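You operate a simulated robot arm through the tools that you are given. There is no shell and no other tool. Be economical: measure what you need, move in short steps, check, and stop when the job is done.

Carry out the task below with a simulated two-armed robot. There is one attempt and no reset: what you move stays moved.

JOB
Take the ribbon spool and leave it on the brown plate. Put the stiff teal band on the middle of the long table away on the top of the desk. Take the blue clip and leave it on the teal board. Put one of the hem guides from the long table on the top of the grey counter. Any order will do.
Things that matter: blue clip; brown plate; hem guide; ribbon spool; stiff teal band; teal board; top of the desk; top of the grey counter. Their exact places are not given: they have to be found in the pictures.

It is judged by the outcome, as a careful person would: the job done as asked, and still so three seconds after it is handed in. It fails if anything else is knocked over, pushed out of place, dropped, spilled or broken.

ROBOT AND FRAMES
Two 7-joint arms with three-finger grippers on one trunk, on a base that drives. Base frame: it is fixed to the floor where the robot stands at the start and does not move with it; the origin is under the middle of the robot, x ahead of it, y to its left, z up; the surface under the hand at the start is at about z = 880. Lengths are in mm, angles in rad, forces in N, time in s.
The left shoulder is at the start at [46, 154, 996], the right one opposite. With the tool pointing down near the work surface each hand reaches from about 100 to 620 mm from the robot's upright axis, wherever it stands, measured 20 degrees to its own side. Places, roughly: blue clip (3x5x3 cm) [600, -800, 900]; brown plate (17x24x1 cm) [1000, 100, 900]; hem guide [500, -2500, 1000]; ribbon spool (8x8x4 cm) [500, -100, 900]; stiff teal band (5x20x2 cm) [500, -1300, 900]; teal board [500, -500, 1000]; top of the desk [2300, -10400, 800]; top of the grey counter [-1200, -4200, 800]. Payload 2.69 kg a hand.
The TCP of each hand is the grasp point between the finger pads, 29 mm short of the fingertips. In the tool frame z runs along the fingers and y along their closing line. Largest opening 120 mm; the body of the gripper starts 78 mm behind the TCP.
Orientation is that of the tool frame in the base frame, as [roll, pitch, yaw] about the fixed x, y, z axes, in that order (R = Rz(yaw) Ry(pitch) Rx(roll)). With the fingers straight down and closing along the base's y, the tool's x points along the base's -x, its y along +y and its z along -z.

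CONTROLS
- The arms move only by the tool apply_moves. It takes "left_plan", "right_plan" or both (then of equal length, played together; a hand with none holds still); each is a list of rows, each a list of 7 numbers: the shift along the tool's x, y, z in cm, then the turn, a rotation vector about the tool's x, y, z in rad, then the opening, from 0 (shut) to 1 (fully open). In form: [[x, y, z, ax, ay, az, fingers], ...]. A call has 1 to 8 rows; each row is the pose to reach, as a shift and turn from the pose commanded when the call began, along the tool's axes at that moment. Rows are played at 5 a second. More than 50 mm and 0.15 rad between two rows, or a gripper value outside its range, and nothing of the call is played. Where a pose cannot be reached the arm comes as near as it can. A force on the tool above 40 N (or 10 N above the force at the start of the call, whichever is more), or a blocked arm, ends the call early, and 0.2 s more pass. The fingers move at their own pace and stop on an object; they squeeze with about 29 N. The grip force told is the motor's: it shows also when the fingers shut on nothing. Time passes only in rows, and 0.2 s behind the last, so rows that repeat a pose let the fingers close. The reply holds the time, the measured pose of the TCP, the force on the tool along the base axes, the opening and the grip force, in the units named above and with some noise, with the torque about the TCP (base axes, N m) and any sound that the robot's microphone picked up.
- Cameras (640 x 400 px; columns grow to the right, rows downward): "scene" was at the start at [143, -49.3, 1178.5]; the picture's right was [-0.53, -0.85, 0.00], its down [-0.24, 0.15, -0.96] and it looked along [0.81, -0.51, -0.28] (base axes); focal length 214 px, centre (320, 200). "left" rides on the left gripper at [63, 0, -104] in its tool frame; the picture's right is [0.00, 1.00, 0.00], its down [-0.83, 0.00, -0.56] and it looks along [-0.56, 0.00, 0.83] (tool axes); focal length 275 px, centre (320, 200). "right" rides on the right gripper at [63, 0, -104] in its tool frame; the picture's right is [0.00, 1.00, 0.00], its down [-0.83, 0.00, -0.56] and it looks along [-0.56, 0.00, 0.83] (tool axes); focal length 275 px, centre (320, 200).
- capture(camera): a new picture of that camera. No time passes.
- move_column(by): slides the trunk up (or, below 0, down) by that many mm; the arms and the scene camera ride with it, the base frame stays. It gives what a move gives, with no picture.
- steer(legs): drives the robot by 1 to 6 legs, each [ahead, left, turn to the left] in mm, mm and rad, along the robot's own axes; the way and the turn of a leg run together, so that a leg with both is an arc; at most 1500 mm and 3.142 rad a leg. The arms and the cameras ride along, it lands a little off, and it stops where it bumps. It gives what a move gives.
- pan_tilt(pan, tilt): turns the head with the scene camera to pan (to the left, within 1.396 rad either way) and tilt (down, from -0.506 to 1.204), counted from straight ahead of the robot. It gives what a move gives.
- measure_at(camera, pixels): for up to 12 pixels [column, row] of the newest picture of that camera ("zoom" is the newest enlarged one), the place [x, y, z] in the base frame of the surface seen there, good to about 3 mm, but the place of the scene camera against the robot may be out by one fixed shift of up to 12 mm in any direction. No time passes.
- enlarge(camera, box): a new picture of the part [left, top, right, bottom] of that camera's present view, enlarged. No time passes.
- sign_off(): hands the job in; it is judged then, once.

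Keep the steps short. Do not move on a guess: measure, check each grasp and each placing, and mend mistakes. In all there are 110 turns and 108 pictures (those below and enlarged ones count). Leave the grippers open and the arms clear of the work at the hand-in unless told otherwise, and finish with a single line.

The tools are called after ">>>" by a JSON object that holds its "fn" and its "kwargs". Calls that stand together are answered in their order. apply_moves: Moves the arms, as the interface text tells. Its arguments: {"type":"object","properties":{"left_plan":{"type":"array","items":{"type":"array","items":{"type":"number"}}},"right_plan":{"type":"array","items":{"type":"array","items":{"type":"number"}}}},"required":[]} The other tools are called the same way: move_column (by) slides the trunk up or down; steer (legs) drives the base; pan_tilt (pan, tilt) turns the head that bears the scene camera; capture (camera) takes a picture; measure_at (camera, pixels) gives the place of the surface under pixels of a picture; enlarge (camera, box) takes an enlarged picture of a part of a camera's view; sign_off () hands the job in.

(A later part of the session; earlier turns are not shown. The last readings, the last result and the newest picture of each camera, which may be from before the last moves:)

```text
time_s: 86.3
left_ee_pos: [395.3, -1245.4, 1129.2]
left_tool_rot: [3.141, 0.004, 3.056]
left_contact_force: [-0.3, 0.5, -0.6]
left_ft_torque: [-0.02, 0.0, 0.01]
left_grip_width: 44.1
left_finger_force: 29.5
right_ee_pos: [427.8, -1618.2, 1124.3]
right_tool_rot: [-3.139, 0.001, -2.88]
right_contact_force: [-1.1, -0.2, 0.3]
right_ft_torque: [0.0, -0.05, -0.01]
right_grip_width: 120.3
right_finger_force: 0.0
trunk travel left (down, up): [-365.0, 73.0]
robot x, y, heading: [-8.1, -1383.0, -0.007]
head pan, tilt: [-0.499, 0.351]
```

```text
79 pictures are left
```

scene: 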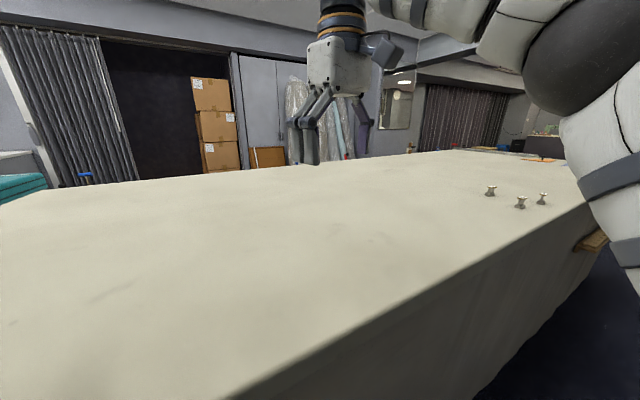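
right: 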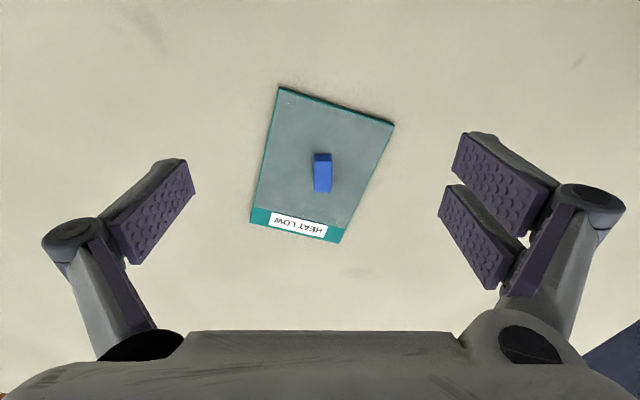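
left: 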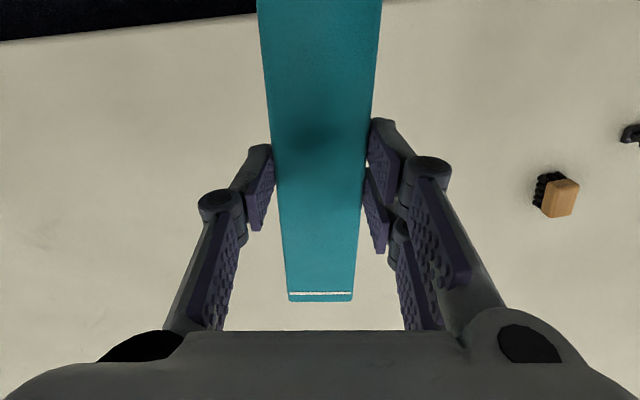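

Band is held fine. A wooden thing juts out under the table edge at (590,240); I measure it before driving right.

>>> {"fn": "pan_tilt", "kwargs": {"pan": -1.2, "tilt": 0.45}}

>>> {"fn": "capture", "kwargs": {"camera": "scene"}}

```text
time_s: 87.4
left_ee_pos: [397.6, -1245.9, 1128.2]
left_tool_rot: [-3.139, 0.002, 3.053]
left_contact_force: [0.3, 1.7, -0.7]
left_ft_torque: [0.02, -0.02, 0.01]
left_grip_width: 44.2
left_finger_force: 29.0
right_ee_pos: [428.0, -1616.6, 1124.6]
right_tool_rot: [-3.141, 0.0, -2.88]
right_contact_force: [0.3, -0.6, -0.4]
right_ft_torque: [0.0, -0.02, 0.0]
right_grip_width: 120.1
right_finger_force: 0.1
trunk travel left (down, up): [-365.0, 73.0]
robot x, y, heading: [-4.1, -1382.0, -0.008]
head pan, tilt: [-1.201, 0.45]
```

```text
78 pictures are left
```

scene: 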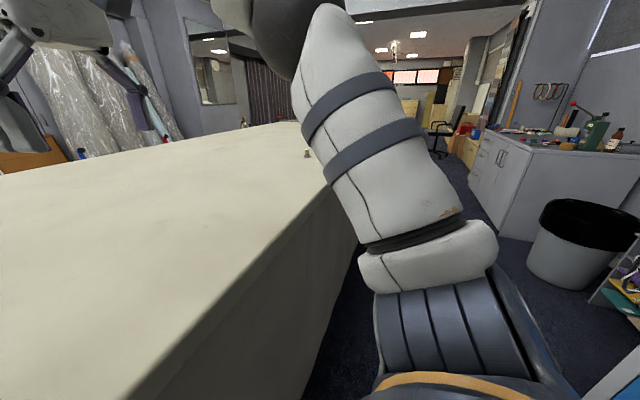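

The arm hides it; the way alongside is otherwise clear. Driving 400 to the right and looking again.

>>> {"fn": "steer", "kwargs": {"legs": [[0, -400, 0]]}}

>>> {"fn": "pan_tilt", "kwargs": {"pan": -0.75, "tilt": 0.5}}

>>> {"fn": "capture", "kwargs": {"camera": "scene"}}

```text
time_s: 90.9
left_ee_pos: [393.8, -1634.1, 1128.9]
left_tool_rot: [-3.142, 0.003, 3.056]
left_contact_force: [0.0, -0.2, -0.8]
left_ft_torque: [0.03, 0.02, -0.03]
left_grip_width: 44.1
left_finger_force: 28.6
right_ee_pos: [425.1, -2006.1, 1123.4]
right_tool_rot: [3.142, -0.002, -2.878]
right_contact_force: [-0.8, -0.1, -0.9]
right_ft_torque: [0.04, 0.0, -0.03]
right_grip_width: 120.0
right_finger_force: 0.0
trunk travel left (down, up): [-365.0, 73.0]
robot x, y, heading: [-8.9, -1770.6, -0.008]
head pan, tilt: [-1.201, 0.45]
```

```text
time_s: 91.8
left_ee_pos: [392.8, -1634.7, 1128.3]
left_tool_rot: [-3.141, 0.002, 3.055]
left_contact_force: [-0.1, -1.3, -0.3]
left_ft_torque: [-0.01, -0.01, 0.01]
left_grip_width: 44.3
left_finger_force: 29.1
right_ee_pos: [423.3, -2004.7, 1124.0]
right_tool_rot: [-3.139, 0.0, -2.879]
right_contact_force: [-1.3, -0.2, -0.4]
right_ft_torque: [-0.02, -0.01, -0.04]
right_grip_width: 120.0
right_finger_force: 0.0
trunk travel left (down, up): [-365.0, 73.0]
robot x, y, heading: [-8.7, -1767.9, -0.01]
head pan, tilt: [-0.75, 0.499]
```

```text
77 pictures are left
```

scene: 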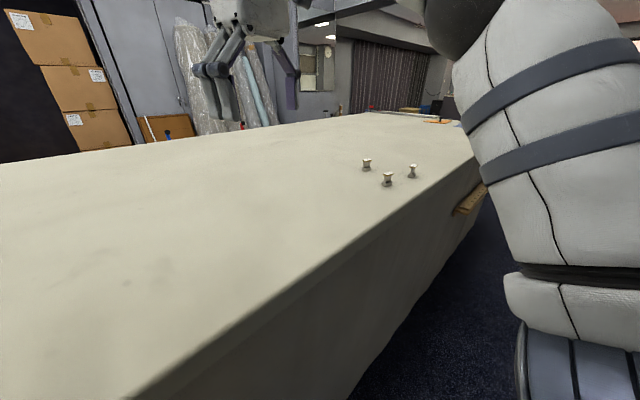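

>>> {"fn": "measure_at", "kwargs": {"camera": "scene", "pixels": [[456, 208], [478, 188], [468, 200], [387, 176], [366, 162], [413, 167], [440, 122], [370, 112], [465, 125]]}}

>>> {"fn": "enlarge", "kwargs": {"camera": "scene", "box": [340, 90, 500, 230]}}

```text
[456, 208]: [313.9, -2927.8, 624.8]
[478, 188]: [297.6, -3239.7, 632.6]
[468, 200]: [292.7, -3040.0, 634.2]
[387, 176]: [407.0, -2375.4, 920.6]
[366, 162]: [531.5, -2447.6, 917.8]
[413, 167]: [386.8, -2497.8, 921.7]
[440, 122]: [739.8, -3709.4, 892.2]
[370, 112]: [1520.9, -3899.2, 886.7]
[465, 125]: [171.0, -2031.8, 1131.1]
```

```text
2.86 times, centred on (420, 160) of scene
```

zoom: 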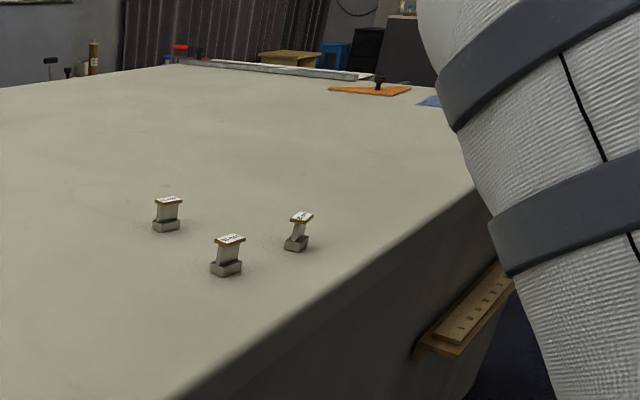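

Shelf piece is at y < -2920, beyond my need. Driving 370 right so the right hand is over the first guide (407, -2377).

>>> {"fn": "steer", "kwargs": {"legs": [[0, -370, 0.008]]}}

>>> {"fn": "capture", "kwargs": {"camera": "right"}}

```text
time_s: 95.2
left_ee_pos: [390.8, -1993.7, 1128.7]
left_tool_rot: [-3.14, 0.002, 3.065]
left_contact_force: [0.5, 0.7, -0.4]
left_ft_torque: [0.03, 0.0, 0.01]
left_grip_width: 44.2
left_finger_force: 28.4
right_ee_pos: [426.1, -2365.2, 1123.8]
right_tool_rot: [-3.14, 0.001, -2.87]
right_contact_force: [-0.2, -0.4, -0.4]
right_ft_torque: [0.02, 0.04, -0.01]
right_grip_width: 120.3
right_finger_force: 0.1
trunk travel left (down, up): [-365.0, 73.0]
robot x, y, heading: [-10.0, -2136.4, 0.002]
head pan, tilt: [-0.75, 0.499]
```

```text
75 pictures are left
```

right: 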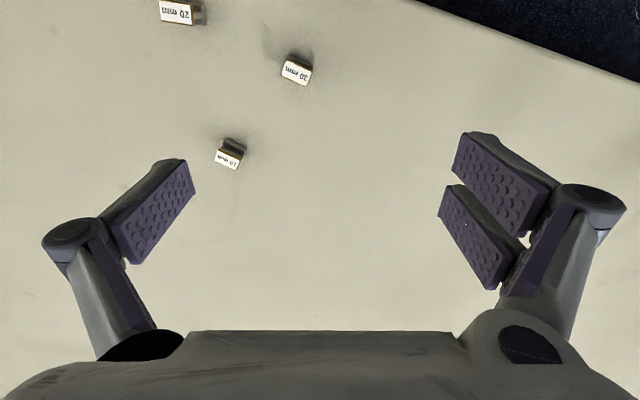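

>>> {"fn": "enlarge", "kwargs": {"camera": "right", "box": [250, 35, 346, 95]}}

>>> {"fn": "measure_at", "kwargs": {"camera": "right", "pixels": [[297, 71], [287, 62], [310, 72], [284, 75], [306, 84], [295, 57], [340, 100]]}}

```text
6.67 times, centred on (298, 65) of right
```

zoom: 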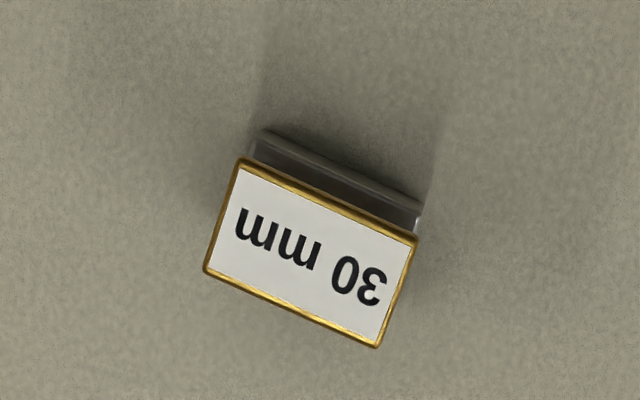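

```text
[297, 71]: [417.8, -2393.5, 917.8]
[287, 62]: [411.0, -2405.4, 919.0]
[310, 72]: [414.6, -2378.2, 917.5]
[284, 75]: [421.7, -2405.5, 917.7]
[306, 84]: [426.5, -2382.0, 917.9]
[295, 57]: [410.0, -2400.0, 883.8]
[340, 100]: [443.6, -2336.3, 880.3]
```

Top plate centre (418, -2393), top 918, long side about 8° off y. Moving above and turning yaw by -0.41.

>>> {"fn": "apply_moves", "kwargs": {"right_plan": [[0.5, -0.8, 3, 0, 0, 0.1, 1], [1, -1.6, 6, 0, 0, 0.2, 1], [1.5, -2.5, 9, 0, 0, 0.3, 0.7], [1.5, -2.5, 12, 0, 0, 0.41, 0.7], [1.5, -2.5, 13, 0, 0, 0.41, 0.7], [1.5, -2.5, 13, 0, 0, 0.41, 0.7]]}}

>>> {"fn": "capture", "kwargs": {"camera": "right"}}

```text
time_s: 96.5
left_ee_pos: [390.7, -1993.3, 1129.8]
left_tool_rot: [-3.14, 0.002, 3.065]
left_contact_force: [0.3, -0.3, -1.1]
left_ft_torque: [0.01, 0.04, -0.01]
left_grip_width: 44.1
left_finger_force: 29.3
right_ee_pos: [419.3, -2393.4, 992.8]
right_tool_rot: [-3.141, 0.001, 3.004]
right_contact_force: [-0.1, -0.6, 0.0]
right_ft_torque: [0.0, -0.01, -0.01]
right_grip_width: 83.9
right_finger_force: 0.1
trunk travel left (down, up): [-365.0, 73.0]
robot x, y, heading: [-7.1, -2136.0, 0.0]
head pan, tilt: [-0.75, 0.499]
```

```text
73 pictures are left
```

right: 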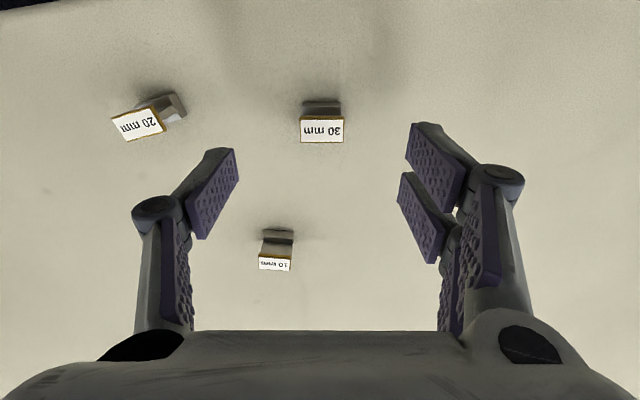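

>>> {"fn": "measure_at", "kwargs": {"camera": "right", "pixels": [[322, 128], [303, 128], [341, 129], [322, 118], [322, 138], [322, 103], [165, 125], [276, 262]]}}

>>> {"fn": "enlarge", "kwargs": {"camera": "right", "box": [274, 88, 370, 148]}}

```text
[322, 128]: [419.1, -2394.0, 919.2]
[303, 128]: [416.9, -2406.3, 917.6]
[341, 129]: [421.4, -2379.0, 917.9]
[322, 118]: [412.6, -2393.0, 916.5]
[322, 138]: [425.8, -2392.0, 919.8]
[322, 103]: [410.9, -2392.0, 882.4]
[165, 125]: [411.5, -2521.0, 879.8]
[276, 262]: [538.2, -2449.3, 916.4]
```

```text
6.67 times, centred on (322, 118) of right
```

zoom: 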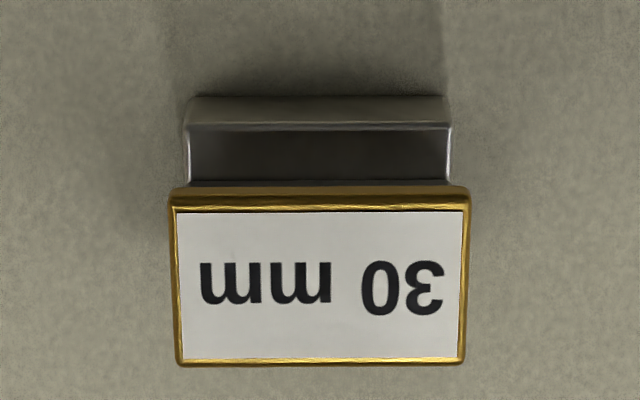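

Well aligned (centre 419, -2393). Descending to 911 and closing.

>>> {"fn": "apply_moves", "kwargs": {"right_plan": [[0, 0, 4, 0, 0, 0, 0.7], [0, 0, 7, 0, 0, 0, 0.7], [0, 0, 8.1, 0, 0, 0, 0.7], [0, 0, 8.1, 0, 0, 0, 0.15], [0, 0, 8.1, 0, 0, 0, 0.12], [0, 0, 8.1, 0, 0, 0, 0.12]]}}

>>> {"fn": "capture", "kwargs": {"camera": "right"}}

```text
time_s: 98.0
left_ee_pos: [390.8, -1993.2, 1128.7]
left_tool_rot: [-3.14, -0.001, 3.066]
left_contact_force: [0.0, 1.8, -1.3]
left_ft_torque: [-0.03, 0.0, 0.02]
left_grip_width: 44.4
left_finger_force: 29.0
right_ee_pos: [419.0, -2394.0, 912.2]
right_tool_rot: [3.141, 0.001, 3.003]
right_contact_force: [0.1, 0.3, 0.1]
right_ft_torque: [0.07, 0.02, 0.02]
right_grip_width: 29.4
right_finger_force: 29.1
trunk travel left (down, up): [-365.0, 73.0]
robot x, y, heading: [-9.7, -2133.2, 0.002]
head pan, tilt: [-0.75, 0.499]
```

```text
71 pictures are left
```

right: 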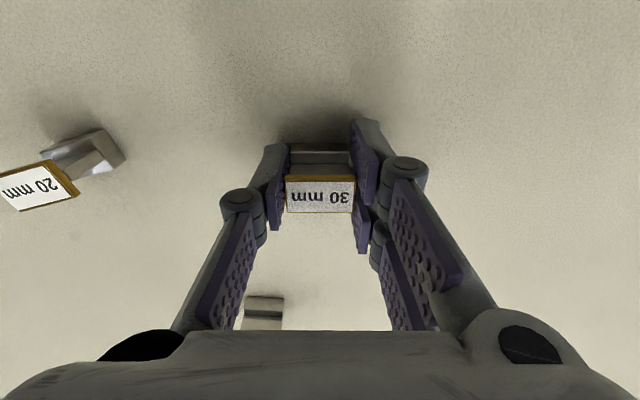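

Held at 29 mm. Lifting straight up.

>>> {"fn": "apply_moves", "kwargs": {"right_plan": [[0, 0, -3, 0, 0, 0, 0.12], [0, 0, -7, 0, 0, 0, 0.12], [0, 0, -11, 0, 0, 0, 0.12], [0, 0, -15, 0, 0, 0, 0.12], [1, 0, -18, 0, 0, 0, 0.12], [2, 0, -20, 0, 0, 0, 0.12]]}}

>>> {"fn": "capture", "kwargs": {"camera": "right"}}

>>> {"fn": "pan_tilt", "kwargs": {"pan": -1.396, "tilt": 0.3}}

>>> {"fn": "capture", "kwargs": {"camera": "scene"}}

```text
time_s: 99.3
left_ee_pos: [390.4, -1992.5, 1130.2]
left_tool_rot: [-3.14, 0.002, 3.065]
left_contact_force: [0.2, 0.5, 0.0]
left_ft_torque: [0.0, 0.03, 0.03]
left_grip_width: 44.4
left_finger_force: 29.6
right_ee_pos: [399.8, -2390.9, 1111.2]
right_tool_rot: [-3.141, 0.002, 3.004]
right_contact_force: [0.4, 0.0, -0.3]
right_ft_torque: [-0.01, 0.0, 0.02]
right_grip_width: 29.2
right_finger_force: 28.6
right hand out of reach, approached as far as the arm can: row 6
trunk travel left (down, up): [-365.0, 73.0]
robot x, y, heading: [-10.8, -2133.6, 0.0]
head pan, tilt: [-0.75, 0.499]
```

```text
70 pictures are left
```

right: 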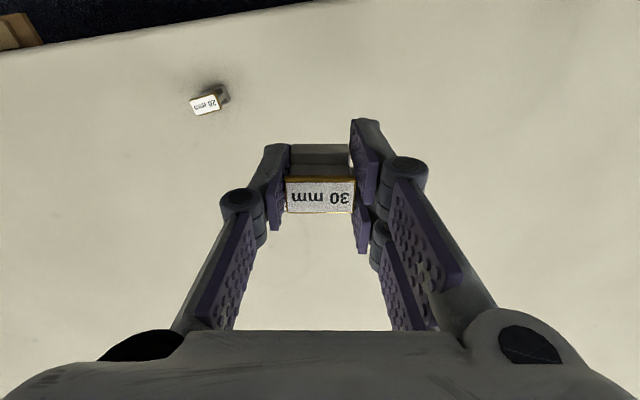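

```text
time_s: 100.4
left_ee_pos: [390.0, -1992.9, 1128.5]
left_tool_rot: [-3.14, 0.001, 3.063]
left_contact_force: [-0.2, 0.4, -0.8]
left_ft_torque: [0.01, 0.03, 0.04]
left_grip_width: 43.8
left_finger_force: 29.5
right_ee_pos: [400.6, -2391.8, 1110.7]
right_tool_rot: [3.141, 0.001, 3.003]
right_contact_force: [-0.1, -0.6, -0.8]
right_ft_torque: [0.01, 0.04, 0.01]
right_grip_width: 29.4
right_finger_force: 29.4
trunk travel left (down, up): [-365.0, 73.0]
robot x, y, heading: [-6.7, -2133.2, -0.002]
head pan, tilt: [-1.396, 0.3]
```

```text
69 pictures are left
```

scene: 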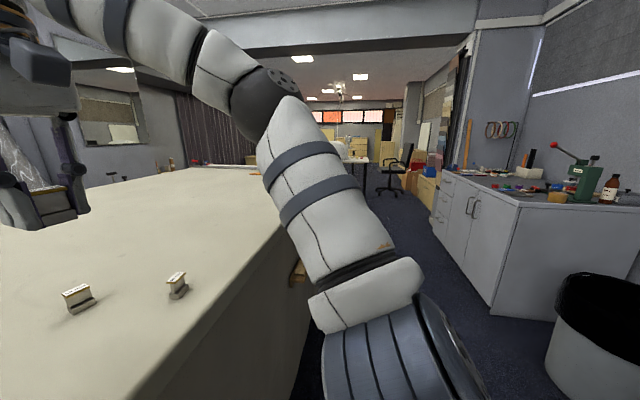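

I see the grey counter on the right with a tool-cluttered top. Measuring it, the bin and the aisle.

>>> {"fn": "measure_at", "kwargs": {"camera": "scene", "pixels": [[520, 205], [448, 173], [490, 310], [432, 220], [570, 207], [620, 212], [560, 290], [600, 350], [460, 180], [510, 185], [385, 185], [285, 285]]}}

>>> {"fn": "enlarge", "kwargs": {"camera": "scene", "box": [400, 120, 640, 270]}}

```text
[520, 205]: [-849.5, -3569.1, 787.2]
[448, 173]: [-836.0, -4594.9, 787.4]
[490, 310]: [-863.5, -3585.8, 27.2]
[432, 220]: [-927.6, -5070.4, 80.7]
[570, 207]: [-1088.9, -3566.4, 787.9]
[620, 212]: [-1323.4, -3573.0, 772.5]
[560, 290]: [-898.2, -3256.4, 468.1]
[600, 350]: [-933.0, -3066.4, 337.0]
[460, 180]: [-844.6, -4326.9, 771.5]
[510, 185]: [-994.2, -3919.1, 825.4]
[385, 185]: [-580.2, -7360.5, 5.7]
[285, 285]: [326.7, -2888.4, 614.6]
```

```text
2.67 times, centred on (520, 195) of scene
```

zoom: 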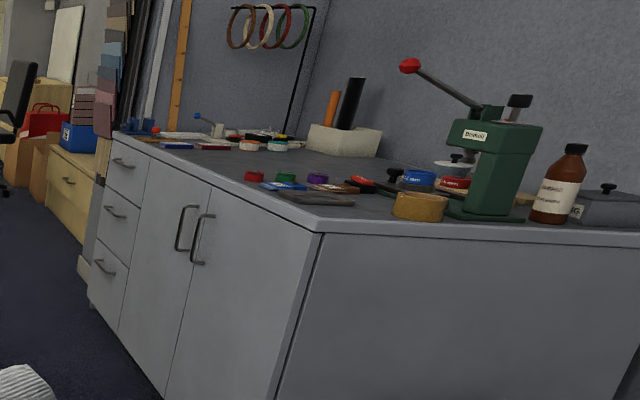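

Counter: front face x≈-845, y from -3570 to about -4650, top z≈787. The aisle is ~1100 wide. I back off, move along, turn to face the counter and look.

>>> {"fn": "steer", "kwargs": {"legs": [[-250, 0, 0], [0, -1000, 0], [0, 0, 3.14], [0, 900, 0]]}}

>>> {"fn": "pan_tilt", "kwargs": {"pan": 0.0, "tilt": 0.5}}

>>> {"fn": "capture", "kwargs": {"camera": "scene"}}

```text
time_s: 123.8
left_ee_pos: [-649.7, -4157.3, 1128.2]
left_tool_rot: [-3.14, 0.003, -0.086]
left_contact_force: [0.3, 0.7, -0.9]
left_ft_torque: [0.02, 0.03, 0.03]
left_grip_width: 44.2
left_finger_force: 29.1
right_ee_pos: [-656.2, -3760.5, 1110.6]
right_tool_rot: [3.141, 0.003, -0.147]
right_contact_force: [-0.1, -1.3, -0.5]
right_ft_torque: [-0.03, -0.02, 0.02]
right_grip_width: 29.4
right_finger_force: 28.7
trunk travel left (down, up): [-365.0, 73.0]
robot x, y, heading: [-247.3, -4017.5, 3.133]
head pan, tilt: [-1.396, 0.3]
```

```text
time_s: 125.4
left_ee_pos: [-648.1, -4157.6, 1128.8]
left_tool_rot: [-3.141, 0.002, -0.086]
left_contact_force: [-0.1, -0.8, -1.5]
left_ft_torque: [0.04, 0.0, 0.02]
left_grip_width: 44.0
left_finger_force: 28.9
right_ee_pos: [-655.0, -3759.9, 1110.8]
right_tool_rot: [-3.141, 0.003, -0.146]
right_contact_force: [1.6, -0.4, -1.6]
right_ft_torque: [0.01, -0.05, -0.01]
right_grip_width: 29.4
right_finger_force: 28.9
trunk travel left (down, up): [-365.0, 73.0]
robot x, y, heading: [-248.6, -4020.8, 3.131]
head pan, tilt: [0.0, 0.499]
```

```text
67 pictures are left
```

scene: 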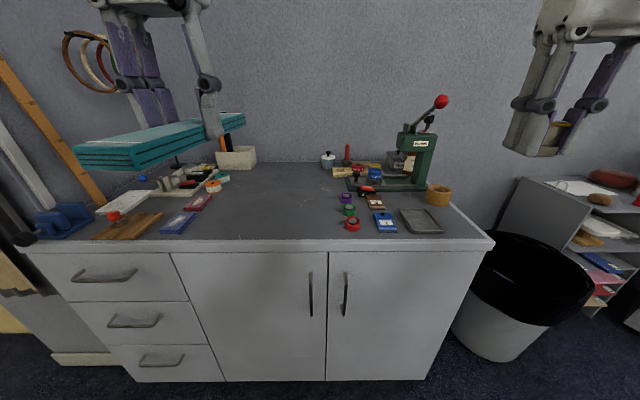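

There is a wide free patch on the counter around pixel (280, 205). Measuring.

>>> {"fn": "measure_at", "kwargs": {"camera": "scene", "pixels": [[280, 205], [300, 220], [300, 190], [230, 220], [330, 210], [320, 238], [350, 222], [200, 205], [435, 105], [178, 225]]}}

```text
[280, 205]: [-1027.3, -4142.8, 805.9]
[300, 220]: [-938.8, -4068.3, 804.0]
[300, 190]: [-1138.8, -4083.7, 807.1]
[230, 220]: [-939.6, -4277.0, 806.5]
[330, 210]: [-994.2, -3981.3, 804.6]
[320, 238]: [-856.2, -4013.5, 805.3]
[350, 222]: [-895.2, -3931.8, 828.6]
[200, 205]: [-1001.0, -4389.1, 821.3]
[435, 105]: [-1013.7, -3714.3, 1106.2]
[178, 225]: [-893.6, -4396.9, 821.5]
```

Counter top z≈799–805. The press knob at (-1014,-3714, 1106) must be avoided, so I shift left first, then ahead, and lower the trunk 80 mm.

>>> {"fn": "steer", "kwargs": {"legs": [[0, 360, 0.009], [230, 0, 0]]}}

>>> {"fn": "move_column", "kwargs": {"by": -80}}

>>> {"fn": "capture", "kwargs": {"camera": "right"}}

>>> {"fn": "capture", "kwargs": {"camera": "scene"}}

```text
time_s: 130.1
left_ee_pos: [-875.1, -4529.6, 1129.1]
left_tool_rot: [-3.139, 0.0, -0.074]
left_contact_force: [0.2, -0.1, -1.2]
left_ft_torque: [0.02, -0.05, 0.01]
left_grip_width: 44.1
left_finger_force: 28.9
right_ee_pos: [-884.5, -4131.5, 1110.1]
right_tool_rot: [3.141, 0.001, -0.136]
right_contact_force: [-0.4, -0.2, -1.3]
right_ft_torque: [0.02, -0.02, 0.01]
right_grip_width: 29.7
right_finger_force: 29.1
trunk travel left (down, up): [-365.0, 73.0]
robot x, y, heading: [-477.3, -4390.0, -3.14]
head pan, tilt: [0.0, 0.499]
```

```text
time_s: 131.2
left_ee_pos: [-898.0, -4529.9, 1011.6]
left_tool_rot: [-3.131, -0.097, -0.076]
left_contact_force: [1.1, -0.4, -0.5]
left_ft_torque: [0.0, 0.0, -0.03]
left_grip_width: 44.3
left_finger_force: 29.1
right_ee_pos: [-913.1, -4131.9, 977.0]
right_tool_rot: [-3.125, -0.13, -0.137]
right_contact_force: [-0.2, 0.1, -0.8]
right_ft_torque: [0.02, 0.06, -0.01]
right_grip_width: 29.1
right_finger_force: 28.9
trunk travel left (down, up): [-285.0, 153.0]
robot x, y, heading: [-477.4, -4388.4, -3.139]
head pan, tilt: [0.0, 0.499]
```

```text
66 pictures are left
```

right: 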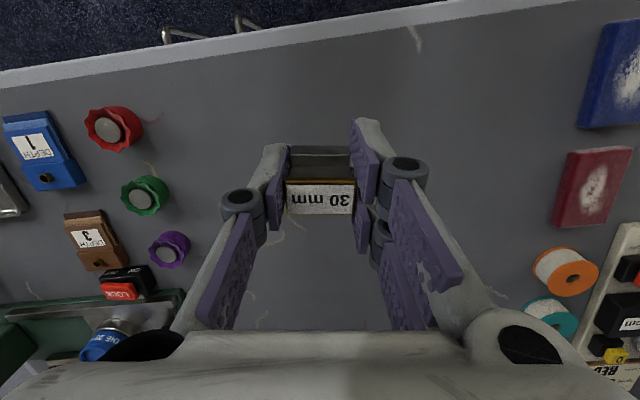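

```text
65 pictures are left
```

scene: 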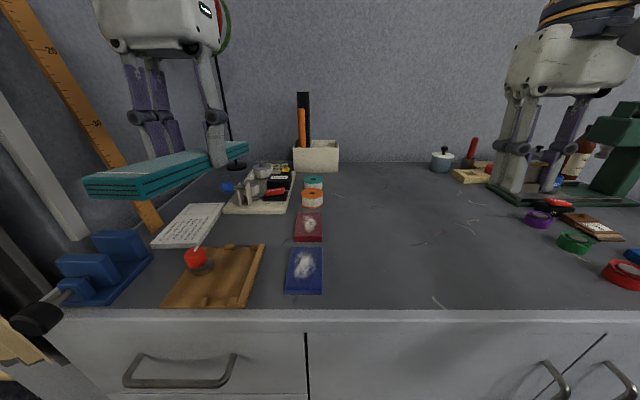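

The hands tilted a little after the trunk slide; I hold still a moment and reread.

>>> {"fn": "apply_moves", "kwargs": {"right_plan": [[0, 0, 0, 0, 0, 0, 0.12], [0, 0, 0, 0, 0, 0, 0.12]], "left_plan": [[0, 0, 0, 0, 0, 0, 0.2], [0, 0, 0, 0, 0, 0, 0.2]]}}

>>> {"fn": "measure_at", "kwargs": {"camera": "right", "pixels": [[230, 120], [430, 120], [450, 220], [300, 50], [320, 300], [140, 200]]}}

```text
time_s: 131.8
left_ee_pos: [-897.7, -4529.2, 1011.9]
left_tool_rot: [-3.131, -0.097, -0.077]
left_contact_force: [-0.8, 0.0, 0.0]
left_ft_torque: [-0.01, -0.01, 0.01]
left_grip_width: 44.1
left_finger_force: 29.5
right_ee_pos: [-913.0, -4132.5, 975.6]
right_tool_rot: [-3.124, -0.13, -0.137]
right_contact_force: [-0.8, 0.0, -0.1]
right_ft_torque: [0.04, -0.03, -0.04]
right_grip_width: 29.4
right_finger_force: 28.7
trunk travel left (down, up): [-285.0, 153.0]
robot x, y, heading: [-472.4, -4387.4, -3.14]
head pan, tilt: [0.0, 0.499]
```

```text
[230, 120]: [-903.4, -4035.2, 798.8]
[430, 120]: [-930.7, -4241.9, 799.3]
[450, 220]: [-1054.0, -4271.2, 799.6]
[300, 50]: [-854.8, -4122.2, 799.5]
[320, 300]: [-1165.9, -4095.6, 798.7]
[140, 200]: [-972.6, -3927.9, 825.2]
```

Counter top is at 799. I level the hand and move over the free patch at about (-960, -4130), z ≈ 900.

>>> {"fn": "apply_moves", "kwargs": {"right_plan": [[-1.9, 0.15, 1, -0.006, -0.05, 0, 0.12], [-3.8, 0.3, 3, -0.012, -0.1, 0, 0.12], [-5.6, 0.45, 5.5, -0.018, -0.13, 0, 0.12], [-5.6, 0.45, 6.8, -0.018, -0.13, 0, 0.12], [-5.6, 0.45, 6.8, -0.018, -0.13, 0, 0.12]]}}

>>> {"fn": "capture", "kwargs": {"camera": "right"}}

```text
time_s: 133.0
left_ee_pos: [-898.8, -4529.8, 1012.5]
left_tool_rot: [-3.132, -0.096, -0.076]
left_contact_force: [0.4, 0.5, -0.1]
left_ft_torque: [-0.04, -0.01, 0.04]
left_grip_width: 44.1
left_finger_force: 28.8
right_ee_pos: [-959.8, -4129.3, 903.3]
right_tool_rot: [3.141, 0.002, -0.138]
right_contact_force: [-0.7, -0.1, -1.1]
right_ft_torque: [0.02, 0.0, -0.01]
right_grip_width: 29.3
right_finger_force: 29.0
trunk travel left (down, up): [-285.0, 153.0]
robot x, y, heading: [-471.9, -4386.3, -3.135]
head pan, tilt: [0.0, 0.499]
```

```text
64 pictures are left
```

right: 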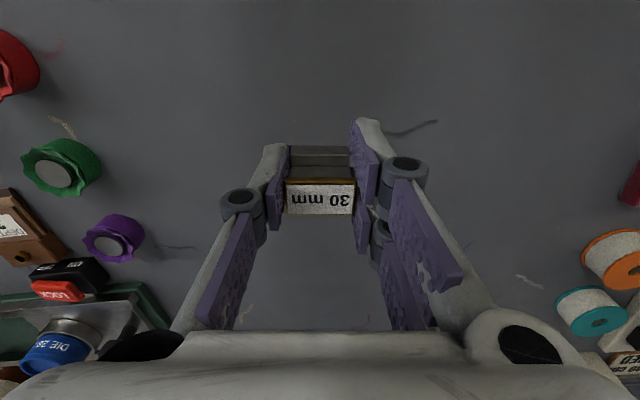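

Level and clear around. Lowering 69 mm to z ≈ 834.

>>> {"fn": "apply_moves", "kwargs": {"right_plan": [[0, 0, 3, 0, 0, 0, 0.12], [0, 0, 6, 0, 0, 0, 0.12], [0, 0, 6.8, 0, 0, 0, 0.12], [0, 0, 7.0, 0, 0, 0, 0.12], [0, 0, 7.0, 0, 0, 0, 0.12]]}}

```text
time_s: 134.2
left_ee_pos: [-897.7, -4529.3, 1010.0]
left_tool_rot: [-3.13, -0.099, -0.077]
left_contact_force: [0.1, 0.3, -0.9]
left_ft_torque: [0.01, 0.01, 0.01]
left_grip_width: 44.1
left_finger_force: 29.0
right_ee_pos: [-961.7, -4128.5, 832.3]
right_tool_rot: [3.14, -0.001, -0.136]
right_contact_force: [0.2, -0.3, -0.3]
right_ft_torque: [0.01, 0.02, -0.04]
right_grip_width: 29.2
right_finger_force: 28.8
trunk travel left (down, up): [-285.0, 153.0]
robot x, y, heading: [-474.1, -4387.2, -3.136]
head pan, tilt: [0.0, 0.499]
```

No contact yet; going 1–2 mm further.

>>> {"fn": "apply_moves", "kwargs": {"right_plan": [[0, 0, 0.1, 0, 0, 0, 0.12], [0, 0, 0.15, 0, 0, 0, 0.12], [0, 0, 0.15, 0, 0, 0, 0.12]]}}

```text
time_s: 135.0
left_ee_pos: [-897.1, -4529.1, 1011.5]
left_tool_rot: [-3.132, -0.097, -0.076]
left_contact_force: [0.4, 0.4, -0.5]
left_ft_torque: [-0.02, 0.01, -0.03]
left_grip_width: 44.4
left_finger_force: 29.1
right_ee_pos: [-960.4, -4128.8, 832.2]
right_tool_rot: [3.139, 0.003, -0.138]
right_contact_force: [-1.4, -1.1, 11.8]
right_ft_torque: [-0.12, 0.06, 0.01]
right_grip_width: 29.3
right_finger_force: 28.8
trunk travel left (down, up): [-285.0, 153.0]
robot x, y, heading: [-476.9, -4382.4, -3.14]
head pan, tilt: [0.0, 0.499]
```

Contact (12 N up). Opening and rising straight up.

>>> {"fn": "apply_moves", "kwargs": {"right_plan": [[0, 0, 0, 0, 0, 0, 0.5], [0, 0, 0, 0, 0, 0, 0.6], [0, 0, -3, 0, 0, 0, 0.6], [0, 0, -7, 0, 0, 0, 0.6], [0, 0, -11, 0, 0, 0, 0.6], [0, 0, -15, 0, 0, 0, 0.8], [2, 0, -19, 0, 0, 0, 1], [4, 0, -22, 0, 0, 0, 1]]}}

>>> {"fn": "capture", "kwargs": {"camera": "right"}}

```text
time_s: 136.8
left_ee_pos: [-896.6, -4529.0, 1010.1]
left_tool_rot: [-3.131, -0.097, -0.077]
left_contact_force: [1.3, 0.4, -0.6]
left_ft_torque: [0.01, -0.02, -0.01]
left_grip_width: 44.0
left_finger_force: 29.2
right_ee_pos: [-936.8, -4141.7, 1010.7]
right_tool_rot: [3.14, 0.001, -0.137]
right_contact_force: [-0.1, -0.3, 0.3]
right_ft_torque: [-0.03, -0.03, 0.0]
right_grip_width: 120.0
right_finger_force: 0.0
right hand out of reach, approached as far as the arm can: row 7, 8
trunk travel left (down, up): [-285.0, 153.0]
robot x, y, heading: [-477.4, -4386.1, -3.135]
head pan, tilt: [0.0, 0.499]
```

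```text
63 pictures are left
```

right: 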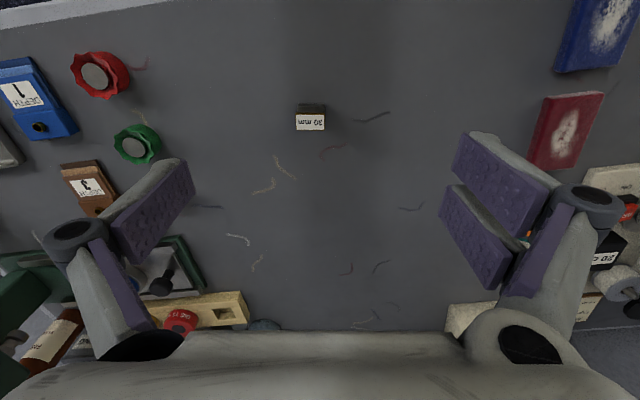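

The guide stands on the counter. Backing off and turning to face -y (towards the desk), then looking.

>>> {"fn": "steer", "kwargs": {"legs": [[-300, 0, 0], [0, 0, 1.565]]}}

>>> {"fn": "pan_tilt", "kwargs": {"pan": 0.15, "tilt": 0.25}}

>>> {"fn": "capture", "kwargs": {"camera": "scene"}}

```text
time_s: 142.8
left_ee_pos: [-17.1, -4804.7, 1011.5]
left_tool_rot: [-3.13, -0.097, 1.518]
left_contact_force: [0.6, -0.2, -0.7]
left_ft_torque: [0.04, 0.0, 0.0]
left_grip_width: 44.0
left_finger_force: 28.8
right_ee_pos: [-404.6, -4854.4, 1010.4]
right_tool_rot: [3.141, 0.002, 1.46]
right_contact_force: [-0.5, 0.7, 0.6]
right_ft_torque: [0.02, -0.03, 0.0]
right_grip_width: 120.0
right_finger_force: 0.2
trunk travel left (down, up): [-285.0, 153.0]
robot x, y, heading: [-170.4, -4387.0, -1.543]
head pan, tilt: [0.0, 0.499]
```

```text
time_s: 143.6
left_ee_pos: [-16.4, -4804.5, 1012.6]
left_tool_rot: [-3.132, -0.097, 1.518]
left_contact_force: [0.2, 1.1, -0.4]
left_ft_torque: [0.0, 0.02, 0.03]
left_grip_width: 44.1
left_finger_force: 29.5
right_ee_pos: [-403.6, -4853.8, 1009.6]
right_tool_rot: [3.141, 0.001, 1.459]
right_contact_force: [0.3, 0.0, 0.2]
right_ft_torque: [0.01, -0.01, 0.0]
right_grip_width: 120.1
right_finger_force: 0.1
trunk travel left (down, up): [-285.0, 153.0]
robot x, y, heading: [-172.4, -4387.9, -1.541]
head pan, tilt: [0.15, 0.25]
```

```text
62 pictures are left
```

scene: 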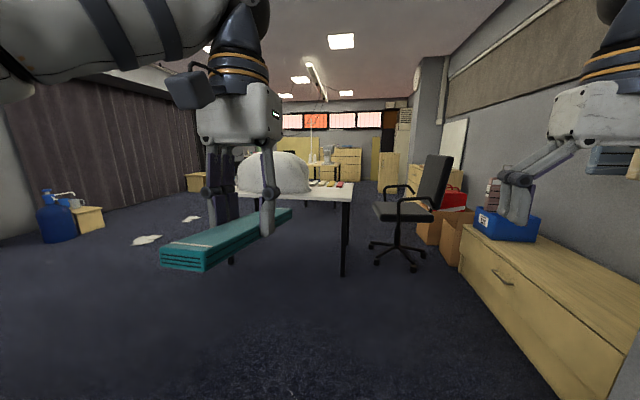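

>>> {"fn": "measure_at", "kwargs": {"camera": "scene", "pixels": [[343, 275], [345, 200], [231, 265], [376, 262], [410, 265], [460, 260], [110, 215], [150, 240], [190, 218], [330, 178], [345, 155], [240, 188]]}}

>>> {"fn": "enlarge", "kwargs": {"camera": "scene", "box": [180, 100, 420, 250]}}

```text
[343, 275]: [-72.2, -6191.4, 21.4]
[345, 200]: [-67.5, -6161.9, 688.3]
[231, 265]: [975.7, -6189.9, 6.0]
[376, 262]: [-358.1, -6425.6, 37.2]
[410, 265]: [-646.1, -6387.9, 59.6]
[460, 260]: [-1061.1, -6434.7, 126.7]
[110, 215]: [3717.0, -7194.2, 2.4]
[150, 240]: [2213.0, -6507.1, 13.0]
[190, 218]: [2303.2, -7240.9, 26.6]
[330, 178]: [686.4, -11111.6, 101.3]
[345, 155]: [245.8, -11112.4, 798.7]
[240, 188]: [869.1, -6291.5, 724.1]
```

```text
2.67 times, centred on (300, 175) of scene
```

zoom: 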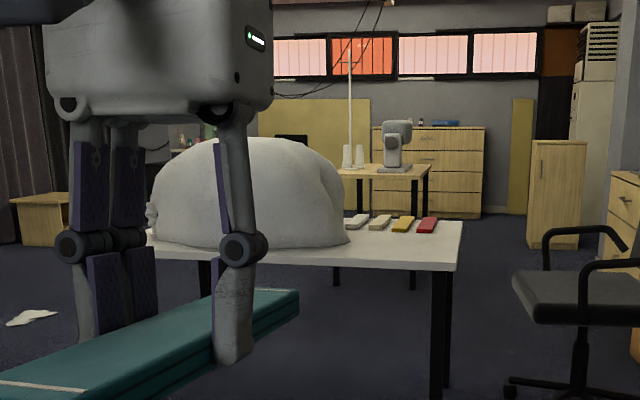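

A second table (x -70…975, y≈-6160, z≈720) stands ahead; rags lie at (2213,-6507), (2303,-7240). I look left before moving to a lane at x≈1500.

>>> {"fn": "steer", "kwargs": {"legs": [[300, 0, -0.028]]}}

>>> {"fn": "pan_tilt", "kwargs": {"pan": 1.0, "tilt": 0.35}}

>>> {"fn": "capture", "kwargs": {"camera": "scene"}}

```text
time_s: 145.6
left_ee_pos: [-22.8, -5110.2, 1012.3]
left_tool_rot: [-3.13, -0.101, 1.494]
left_contact_force: [0.4, -0.7, -0.7]
left_ft_torque: [0.04, -0.01, 0.0]
left_grip_width: 43.9
left_finger_force: 28.9
right_ee_pos: [-410.7, -5149.7, 1010.7]
right_tool_rot: [3.14, 0.001, 1.434]
right_contact_force: [0.0, 0.7, 0.7]
right_ft_torque: [0.03, 0.02, 0.03]
right_grip_width: 119.6
right_finger_force: 0.1
trunk travel left (down, up): [-285.0, 153.0]
robot x, y, heading: [-166.1, -4684.8, -1.565]
head pan, tilt: [0.15, 0.25]
```

```text
time_s: 146.8
left_ee_pos: [-22.6, -5110.4, 1012.3]
left_tool_rot: [-3.131, -0.097, 1.494]
left_contact_force: [1.2, 0.6, 0.3]
left_ft_torque: [-0.01, -0.04, 0.01]
left_grip_width: 44.2
left_finger_force: 29.1
right_ee_pos: [-410.0, -5151.3, 1011.8]
right_tool_rot: [3.141, 0.001, 1.435]
right_contact_force: [0.5, 0.2, 0.1]
right_ft_torque: [-0.02, 0.02, 0.03]
right_grip_width: 119.9
right_finger_force: 0.0
trunk travel left (down, up): [-285.0, 153.0]
robot x, y, heading: [-165.3, -4685.7, -1.562]
head pan, tilt: [1.0, 0.351]
```

```text
60 pictures are left
```

scene: 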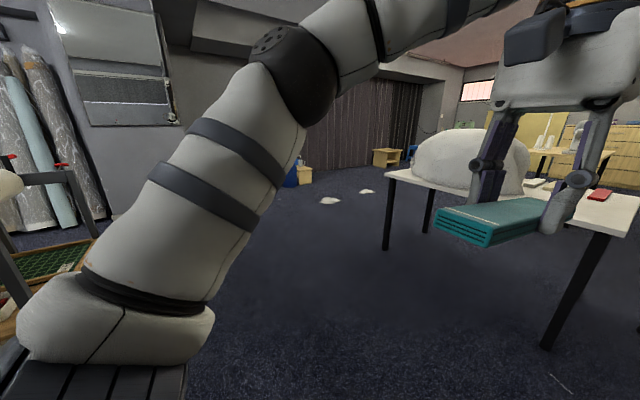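

>>> {"fn": "measure_at", "kwargs": {"camera": "scene", "pixels": [[50, 265], [75, 180], [95, 235], [20, 185], [110, 210], [230, 290], [330, 200], [365, 191], [300, 180], [386, 245]]}}

```text
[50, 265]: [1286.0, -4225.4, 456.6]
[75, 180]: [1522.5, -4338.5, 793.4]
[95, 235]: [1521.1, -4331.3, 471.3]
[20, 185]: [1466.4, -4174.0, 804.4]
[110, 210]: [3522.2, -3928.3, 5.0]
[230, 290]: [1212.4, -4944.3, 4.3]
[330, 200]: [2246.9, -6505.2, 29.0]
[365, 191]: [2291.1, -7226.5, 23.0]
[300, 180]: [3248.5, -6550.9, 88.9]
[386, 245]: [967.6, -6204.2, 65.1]
```

A rack at the long table's end reaches y≈-4340; I go 400 further ahead first, then left to x≈1500.

>>> {"fn": "steer", "kwargs": {"legs": [[400, 0, 0], [0, 1500, 0], [0, 170, 0]]}}

>>> {"fn": "pan_tilt", "kwargs": {"pan": -0.1, "tilt": 0.2}}

>>> {"fn": "capture", "kwargs": {"camera": "scene"}}

```text
time_s: 162.3
left_ee_pos: [1675.0, -5518.3, 1011.4]
left_tool_rot: [-3.132, -0.097, 1.475]
left_contact_force: [0.1, -0.4, -1.2]
left_ft_torque: [0.0, 0.0, 0.02]
left_grip_width: 43.9
left_finger_force: 28.9
right_ee_pos: [1288.0, -5550.1, 1010.5]
right_tool_rot: [3.14, 0.002, 1.414]
right_contact_force: [-0.7, 1.0, 0.2]
right_ft_torque: [-0.02, 0.01, -0.02]
right_grip_width: 120.1
right_finger_force: 0.0
trunk travel left (down, up): [-285.0, 153.0]
robot x, y, heading: [1541.8, -5096.0, -1.584]
head pan, tilt: [1.0, 0.351]
```

```text
time_s: 163.6
left_ee_pos: [1675.5, -5519.0, 1012.6]
left_tool_rot: [-3.132, -0.098, 1.475]
left_contact_force: [0.6, 0.6, -1.3]
left_ft_torque: [-0.02, 0.01, -0.01]
left_grip_width: 44.3
left_finger_force: 29.3
right_ee_pos: [1287.5, -5549.9, 1010.7]
right_tool_rot: [3.14, 0.002, 1.412]
right_contact_force: [-0.1, -0.8, 0.6]
right_ft_torque: [0.0, 0.01, 0.03]
right_grip_width: 120.0
right_finger_force: 0.0
trunk travel left (down, up): [-285.0, 153.0]
robot x, y, heading: [1542.5, -5093.2, -1.588]
head pan, tilt: [-0.099, 0.201]
```

```text
59 pictures are left
```

scene: 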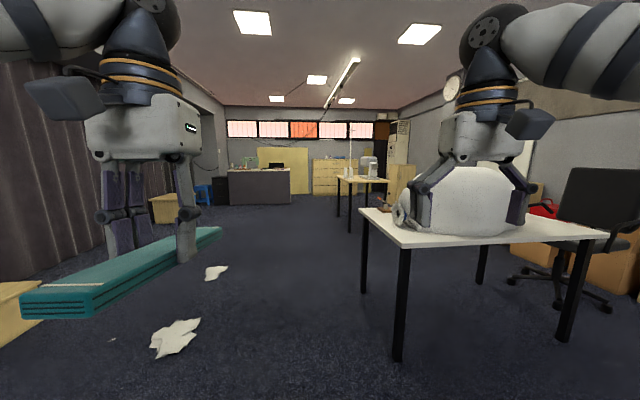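

The desk is ahead at pixel (262,180). Measuring it, the rags, and the tables.

>>> {"fn": "measure_at", "kwargs": {"camera": "scene", "pixels": [[230, 203], [290, 203], [258, 171], [230, 171], [289, 170], [199, 322], [228, 266], [190, 345], [405, 335], [350, 228], [337, 212], [365, 212]]}}

>>> {"fn": "enlarge", "kwargs": {"camera": "scene", "box": [190, 130, 350, 230]}}

```text
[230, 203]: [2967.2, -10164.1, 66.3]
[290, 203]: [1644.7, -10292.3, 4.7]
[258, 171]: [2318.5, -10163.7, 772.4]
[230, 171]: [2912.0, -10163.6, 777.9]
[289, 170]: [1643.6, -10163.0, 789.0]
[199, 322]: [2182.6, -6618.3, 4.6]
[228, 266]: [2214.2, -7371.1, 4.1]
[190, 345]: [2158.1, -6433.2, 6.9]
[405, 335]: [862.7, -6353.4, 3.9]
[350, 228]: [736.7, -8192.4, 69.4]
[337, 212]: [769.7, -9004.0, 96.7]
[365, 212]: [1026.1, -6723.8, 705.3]
```

```text
4.00 times, centred on (270, 180) of scene
```

zoom: 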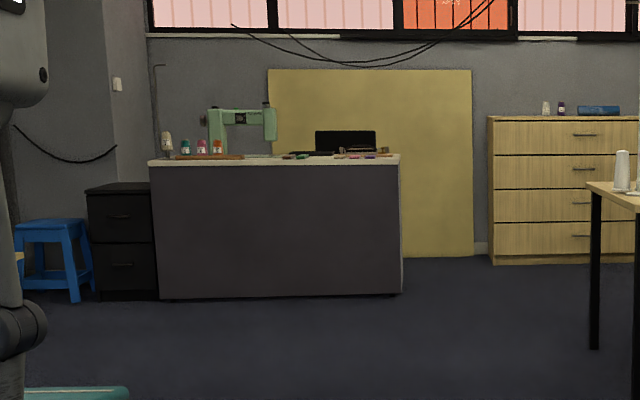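

Lane at x≈1540 is clear (table 2 ends at x≈1026, rags beyond x≈2150). Driving ahead 4200 mm in legs with a heading correction.

>>> {"fn": "steer", "kwargs": {"legs": [[0, 0, 0.017], [1400, 0, 0], [1400, 0, 0], [1300, 0, 0], [0, 550, 0]]}}

>>> {"fn": "pan_tilt", "kwargs": {"pan": 0.0, "tilt": 0.35}}

>>> {"fn": "capture", "kwargs": {"camera": "scene"}}

```text
time_s: 188.1
left_ee_pos: [2270.3, -9635.5, 1012.1]
left_tool_rot: [-3.131, -0.097, 1.52]
left_contact_force: [0.1, -0.2, 0.1]
left_ft_torque: [-0.03, 0.02, -0.01]
left_grip_width: 44.2
left_finger_force: 29.6
right_ee_pos: [1884.6, -9686.4, 1010.8]
right_tool_rot: [3.139, 0.001, 1.461]
right_contact_force: [0.4, -0.2, -0.2]
right_ft_torque: [-0.02, -0.02, 0.01]
right_grip_width: 119.8
right_finger_force: 0.1
trunk travel left (down, up): [-285.0, 153.0]
robot x, y, heading: [2117.1, -9213.5, -1.539]
head pan, tilt: [-0.099, 0.201]
```

```text
time_s: 188.8
left_ee_pos: [2270.5, -9635.9, 1011.7]
left_tool_rot: [-3.135, -0.097, 1.523]
left_contact_force: [-0.1, 0.6, -1.0]
left_ft_torque: [0.0, -0.02, 0.02]
left_grip_width: 44.3
left_finger_force: 29.0
right_ee_pos: [1883.2, -9686.7, 1011.1]
right_tool_rot: [3.139, 0.002, 1.46]
right_contact_force: [0.4, -0.2, -1.4]
right_ft_torque: [0.01, 0.0, -0.01]
right_grip_width: 120.0
right_finger_force: 0.1
trunk travel left (down, up): [-285.0, 153.0]
robot x, y, heading: [2117.4, -9217.7, -1.543]
head pan, tilt: [0.0, 0.351]
```

```text
57 pictures are left
```

scene: 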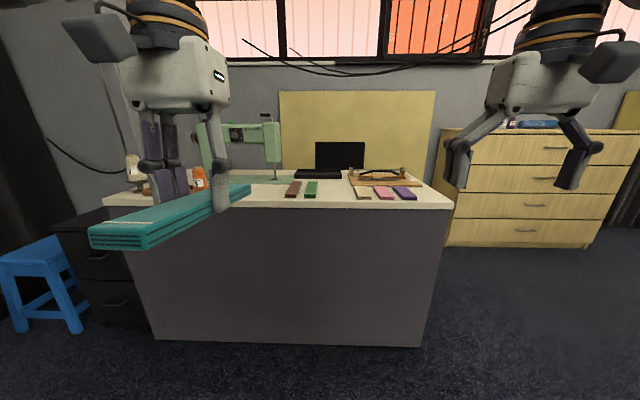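

Raising the trunk and looking closer at the desk top for free space.

>>> {"fn": "move_column", "kwargs": {"by": 80}}

>>> {"fn": "steer", "kwargs": {"legs": [[250, 0, -0.03]]}}

>>> {"fn": "pan_tilt", "kwargs": {"pan": 0.0, "tilt": 0.5}}

>>> {"fn": "capture", "kwargs": {"camera": "scene"}}

```text
time_s: 190.0
left_ee_pos: [2270.0, -9636.1, 1090.4]
left_tool_rot: [-3.133, -0.099, 1.521]
left_contact_force: [0.8, 0.3, -1.0]
left_ft_torque: [0.02, -0.02, 0.03]
left_grip_width: 44.4
left_finger_force: 29.3
right_ee_pos: [1884.1, -9686.5, 1089.7]
right_tool_rot: [3.14, 0.0, 1.46]
right_contact_force: [0.0, 0.0, -0.6]
right_ft_torque: [0.02, -0.02, 0.02]
right_grip_width: 120.1
right_finger_force: 0.0
trunk travel left (down, up): [-365.0, 73.0]
robot x, y, heading: [2114.8, -9213.2, -1.541]
head pan, tilt: [0.0, 0.351]
```

```text
time_s: 191.8
left_ee_pos: [2262.3, -9893.0, 1091.9]
left_tool_rot: [-3.13, -0.1, 1.491]
left_contact_force: [0.3, 0.0, -1.1]
left_ft_torque: [0.02, 0.04, 0.04]
left_grip_width: 44.3
left_finger_force: 29.7
right_ee_pos: [1873.9, -9931.4, 1090.0]
right_tool_rot: [3.14, 0.002, 1.432]
right_contact_force: [-0.5, -1.4, -0.1]
right_ft_torque: [0.03, 0.0, 0.02]
right_grip_width: 119.9
right_finger_force: 0.0
trunk travel left (down, up): [-365.0, 73.0]
robot x, y, heading: [2119.4, -9469.1, -1.57]
head pan, tilt: [0.0, 0.351]
```

```text
time_s: 192.5
left_ee_pos: [2262.4, -9891.5, 1093.0]
left_tool_rot: [-3.133, -0.1, 1.493]
left_contact_force: [0.0, -0.9, -0.6]
left_ft_torque: [0.02, 0.0, -0.03]
left_grip_width: 44.1
left_finger_force: 29.2
right_ee_pos: [1874.2, -9931.7, 1091.2]
right_tool_rot: [3.141, 0.003, 1.432]
right_contact_force: [-0.4, 0.5, -0.9]
right_ft_torque: [0.0, 0.02, -0.02]
right_grip_width: 120.1
right_finger_force: 0.0
trunk travel left (down, up): [-365.0, 73.0]
robot x, y, heading: [2117.3, -9473.0, -1.574]
head pan, tilt: [0.0, 0.499]
```

```text
56 pictures are left
```

scene: 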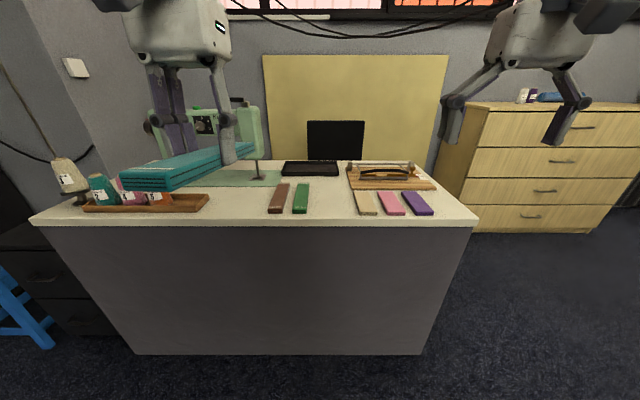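

Free areas: between the tray and the brown bar (≈(240,205)) and between green and tan bars (≈(330,200)). Measuring.

>>> {"fn": "measure_at", "kwargs": {"camera": "scene", "pixels": [[212, 206], [268, 212], [308, 212], [357, 213], [330, 222], [330, 180], [345, 180], [312, 186], [240, 188], [282, 178], [350, 190], [325, 200]]}}

>>> {"fn": "enlarge", "kwargs": {"camera": "scene", "box": [200, 140, 440, 240]}}

```text
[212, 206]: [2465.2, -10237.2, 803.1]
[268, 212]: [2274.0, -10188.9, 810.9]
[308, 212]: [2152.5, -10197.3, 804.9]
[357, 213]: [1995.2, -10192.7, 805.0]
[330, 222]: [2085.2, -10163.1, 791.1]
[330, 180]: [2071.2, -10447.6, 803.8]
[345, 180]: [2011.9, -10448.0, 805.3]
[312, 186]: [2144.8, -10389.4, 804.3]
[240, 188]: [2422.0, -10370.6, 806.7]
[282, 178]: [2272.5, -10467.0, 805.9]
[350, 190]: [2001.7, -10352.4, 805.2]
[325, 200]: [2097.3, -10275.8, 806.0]
```

```text
2.67 times, centred on (320, 190) of scene
```

zoom: 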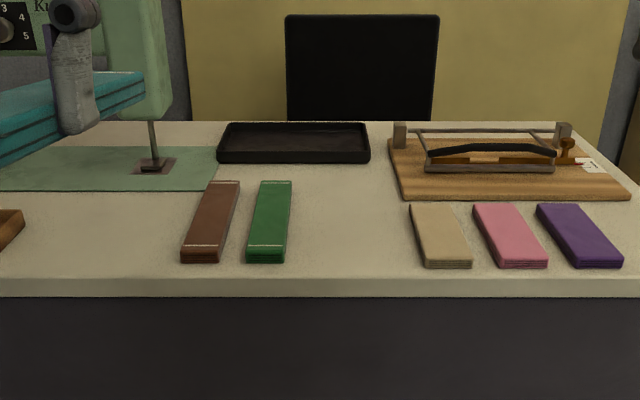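

There is a clear gap at x 2000–2145 beside the other bands (green and tan). I target band centre (2073, -10288), lying along y. Driving right 165 and ahead 300.

>>> {"fn": "steer", "kwargs": {"legs": [[0, -165, 0], [300, 0, 0]]}}

```text
time_s: 196.1
left_ee_pos: [2099.0, -10189.7, 1092.3]
left_tool_rot: [-3.133, -0.099, 1.495]
left_contact_force: [-0.8, 0.1, -0.3]
left_ft_torque: [0.02, 0.02, 0.0]
left_grip_width: 44.1
left_finger_force: 28.9
right_ee_pos: [1711.2, -10229.7, 1090.9]
right_tool_rot: [3.141, 0.002, 1.435]
right_contact_force: [0.3, -1.9, -0.8]
right_ft_torque: [-0.03, 0.0, -0.02]
right_grip_width: 120.0
right_finger_force: 0.1
trunk travel left (down, up): [-365.0, 73.0]
robot x, y, heading: [1954.2, -9767.0, -1.567]
head pan, tilt: [0.0, 0.499]
```

Leveling the hand and moving above the gap to z ≈ 960.

>>> {"fn": "apply_moves", "kwargs": {"left_plan": [[-2.2, -0.4, 2, 0, -0.02, -0.015, 0.2], [-4.4, -0.8, 4, 0, -0.04, -0.03, 0.2], [-6.6, -1.2, 6.5, 0, -0.06, -0.045, 0.2], [-8.8, -1.6, 9, 0, -0.08, -0.06, 0.2], [-11.2, -1.85, 11.9, 0, -0.1, -0.076, 0.2], [-11.2, -1.85, 11.9, 0, -0.1, -0.076, 0.2]]}}

>>> {"fn": "capture", "kwargs": {"camera": "left"}}

>>> {"fn": "capture", "kwargs": {"camera": "scene"}}

```text
time_s: 197.4
left_ee_pos: [2070.6, -10288.3, 963.5]
left_tool_rot: [-3.137, 0.002, 1.572]
left_contact_force: [0.1, -1.0, -0.3]
left_ft_torque: [-0.03, 0.02, -0.01]
left_grip_width: 44.1
left_finger_force: 28.9
right_ee_pos: [1710.4, -10229.6, 1091.0]
right_tool_rot: [3.141, 0.002, 1.437]
right_contact_force: [0.8, 1.0, -0.6]
right_ft_torque: [-0.04, 0.02, -0.02]
right_grip_width: 120.0
right_finger_force: 0.0
trunk travel left (down, up): [-365.0, 73.0]
robot x, y, heading: [1952.2, -9766.4, -1.565]
head pan, tilt: [0.0, 0.499]
```

```text
54 pictures are left
```

left: 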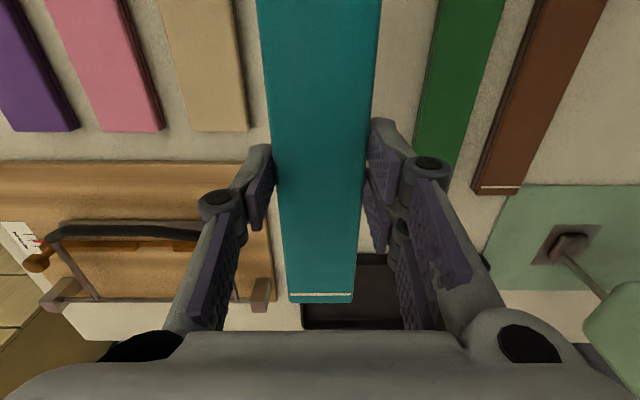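

```text
53 pictures are left
```

scene: 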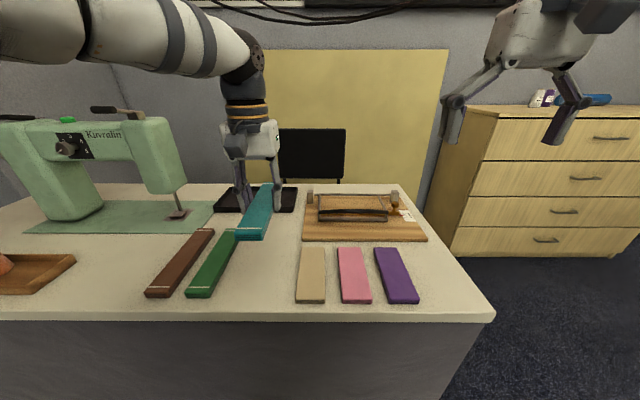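

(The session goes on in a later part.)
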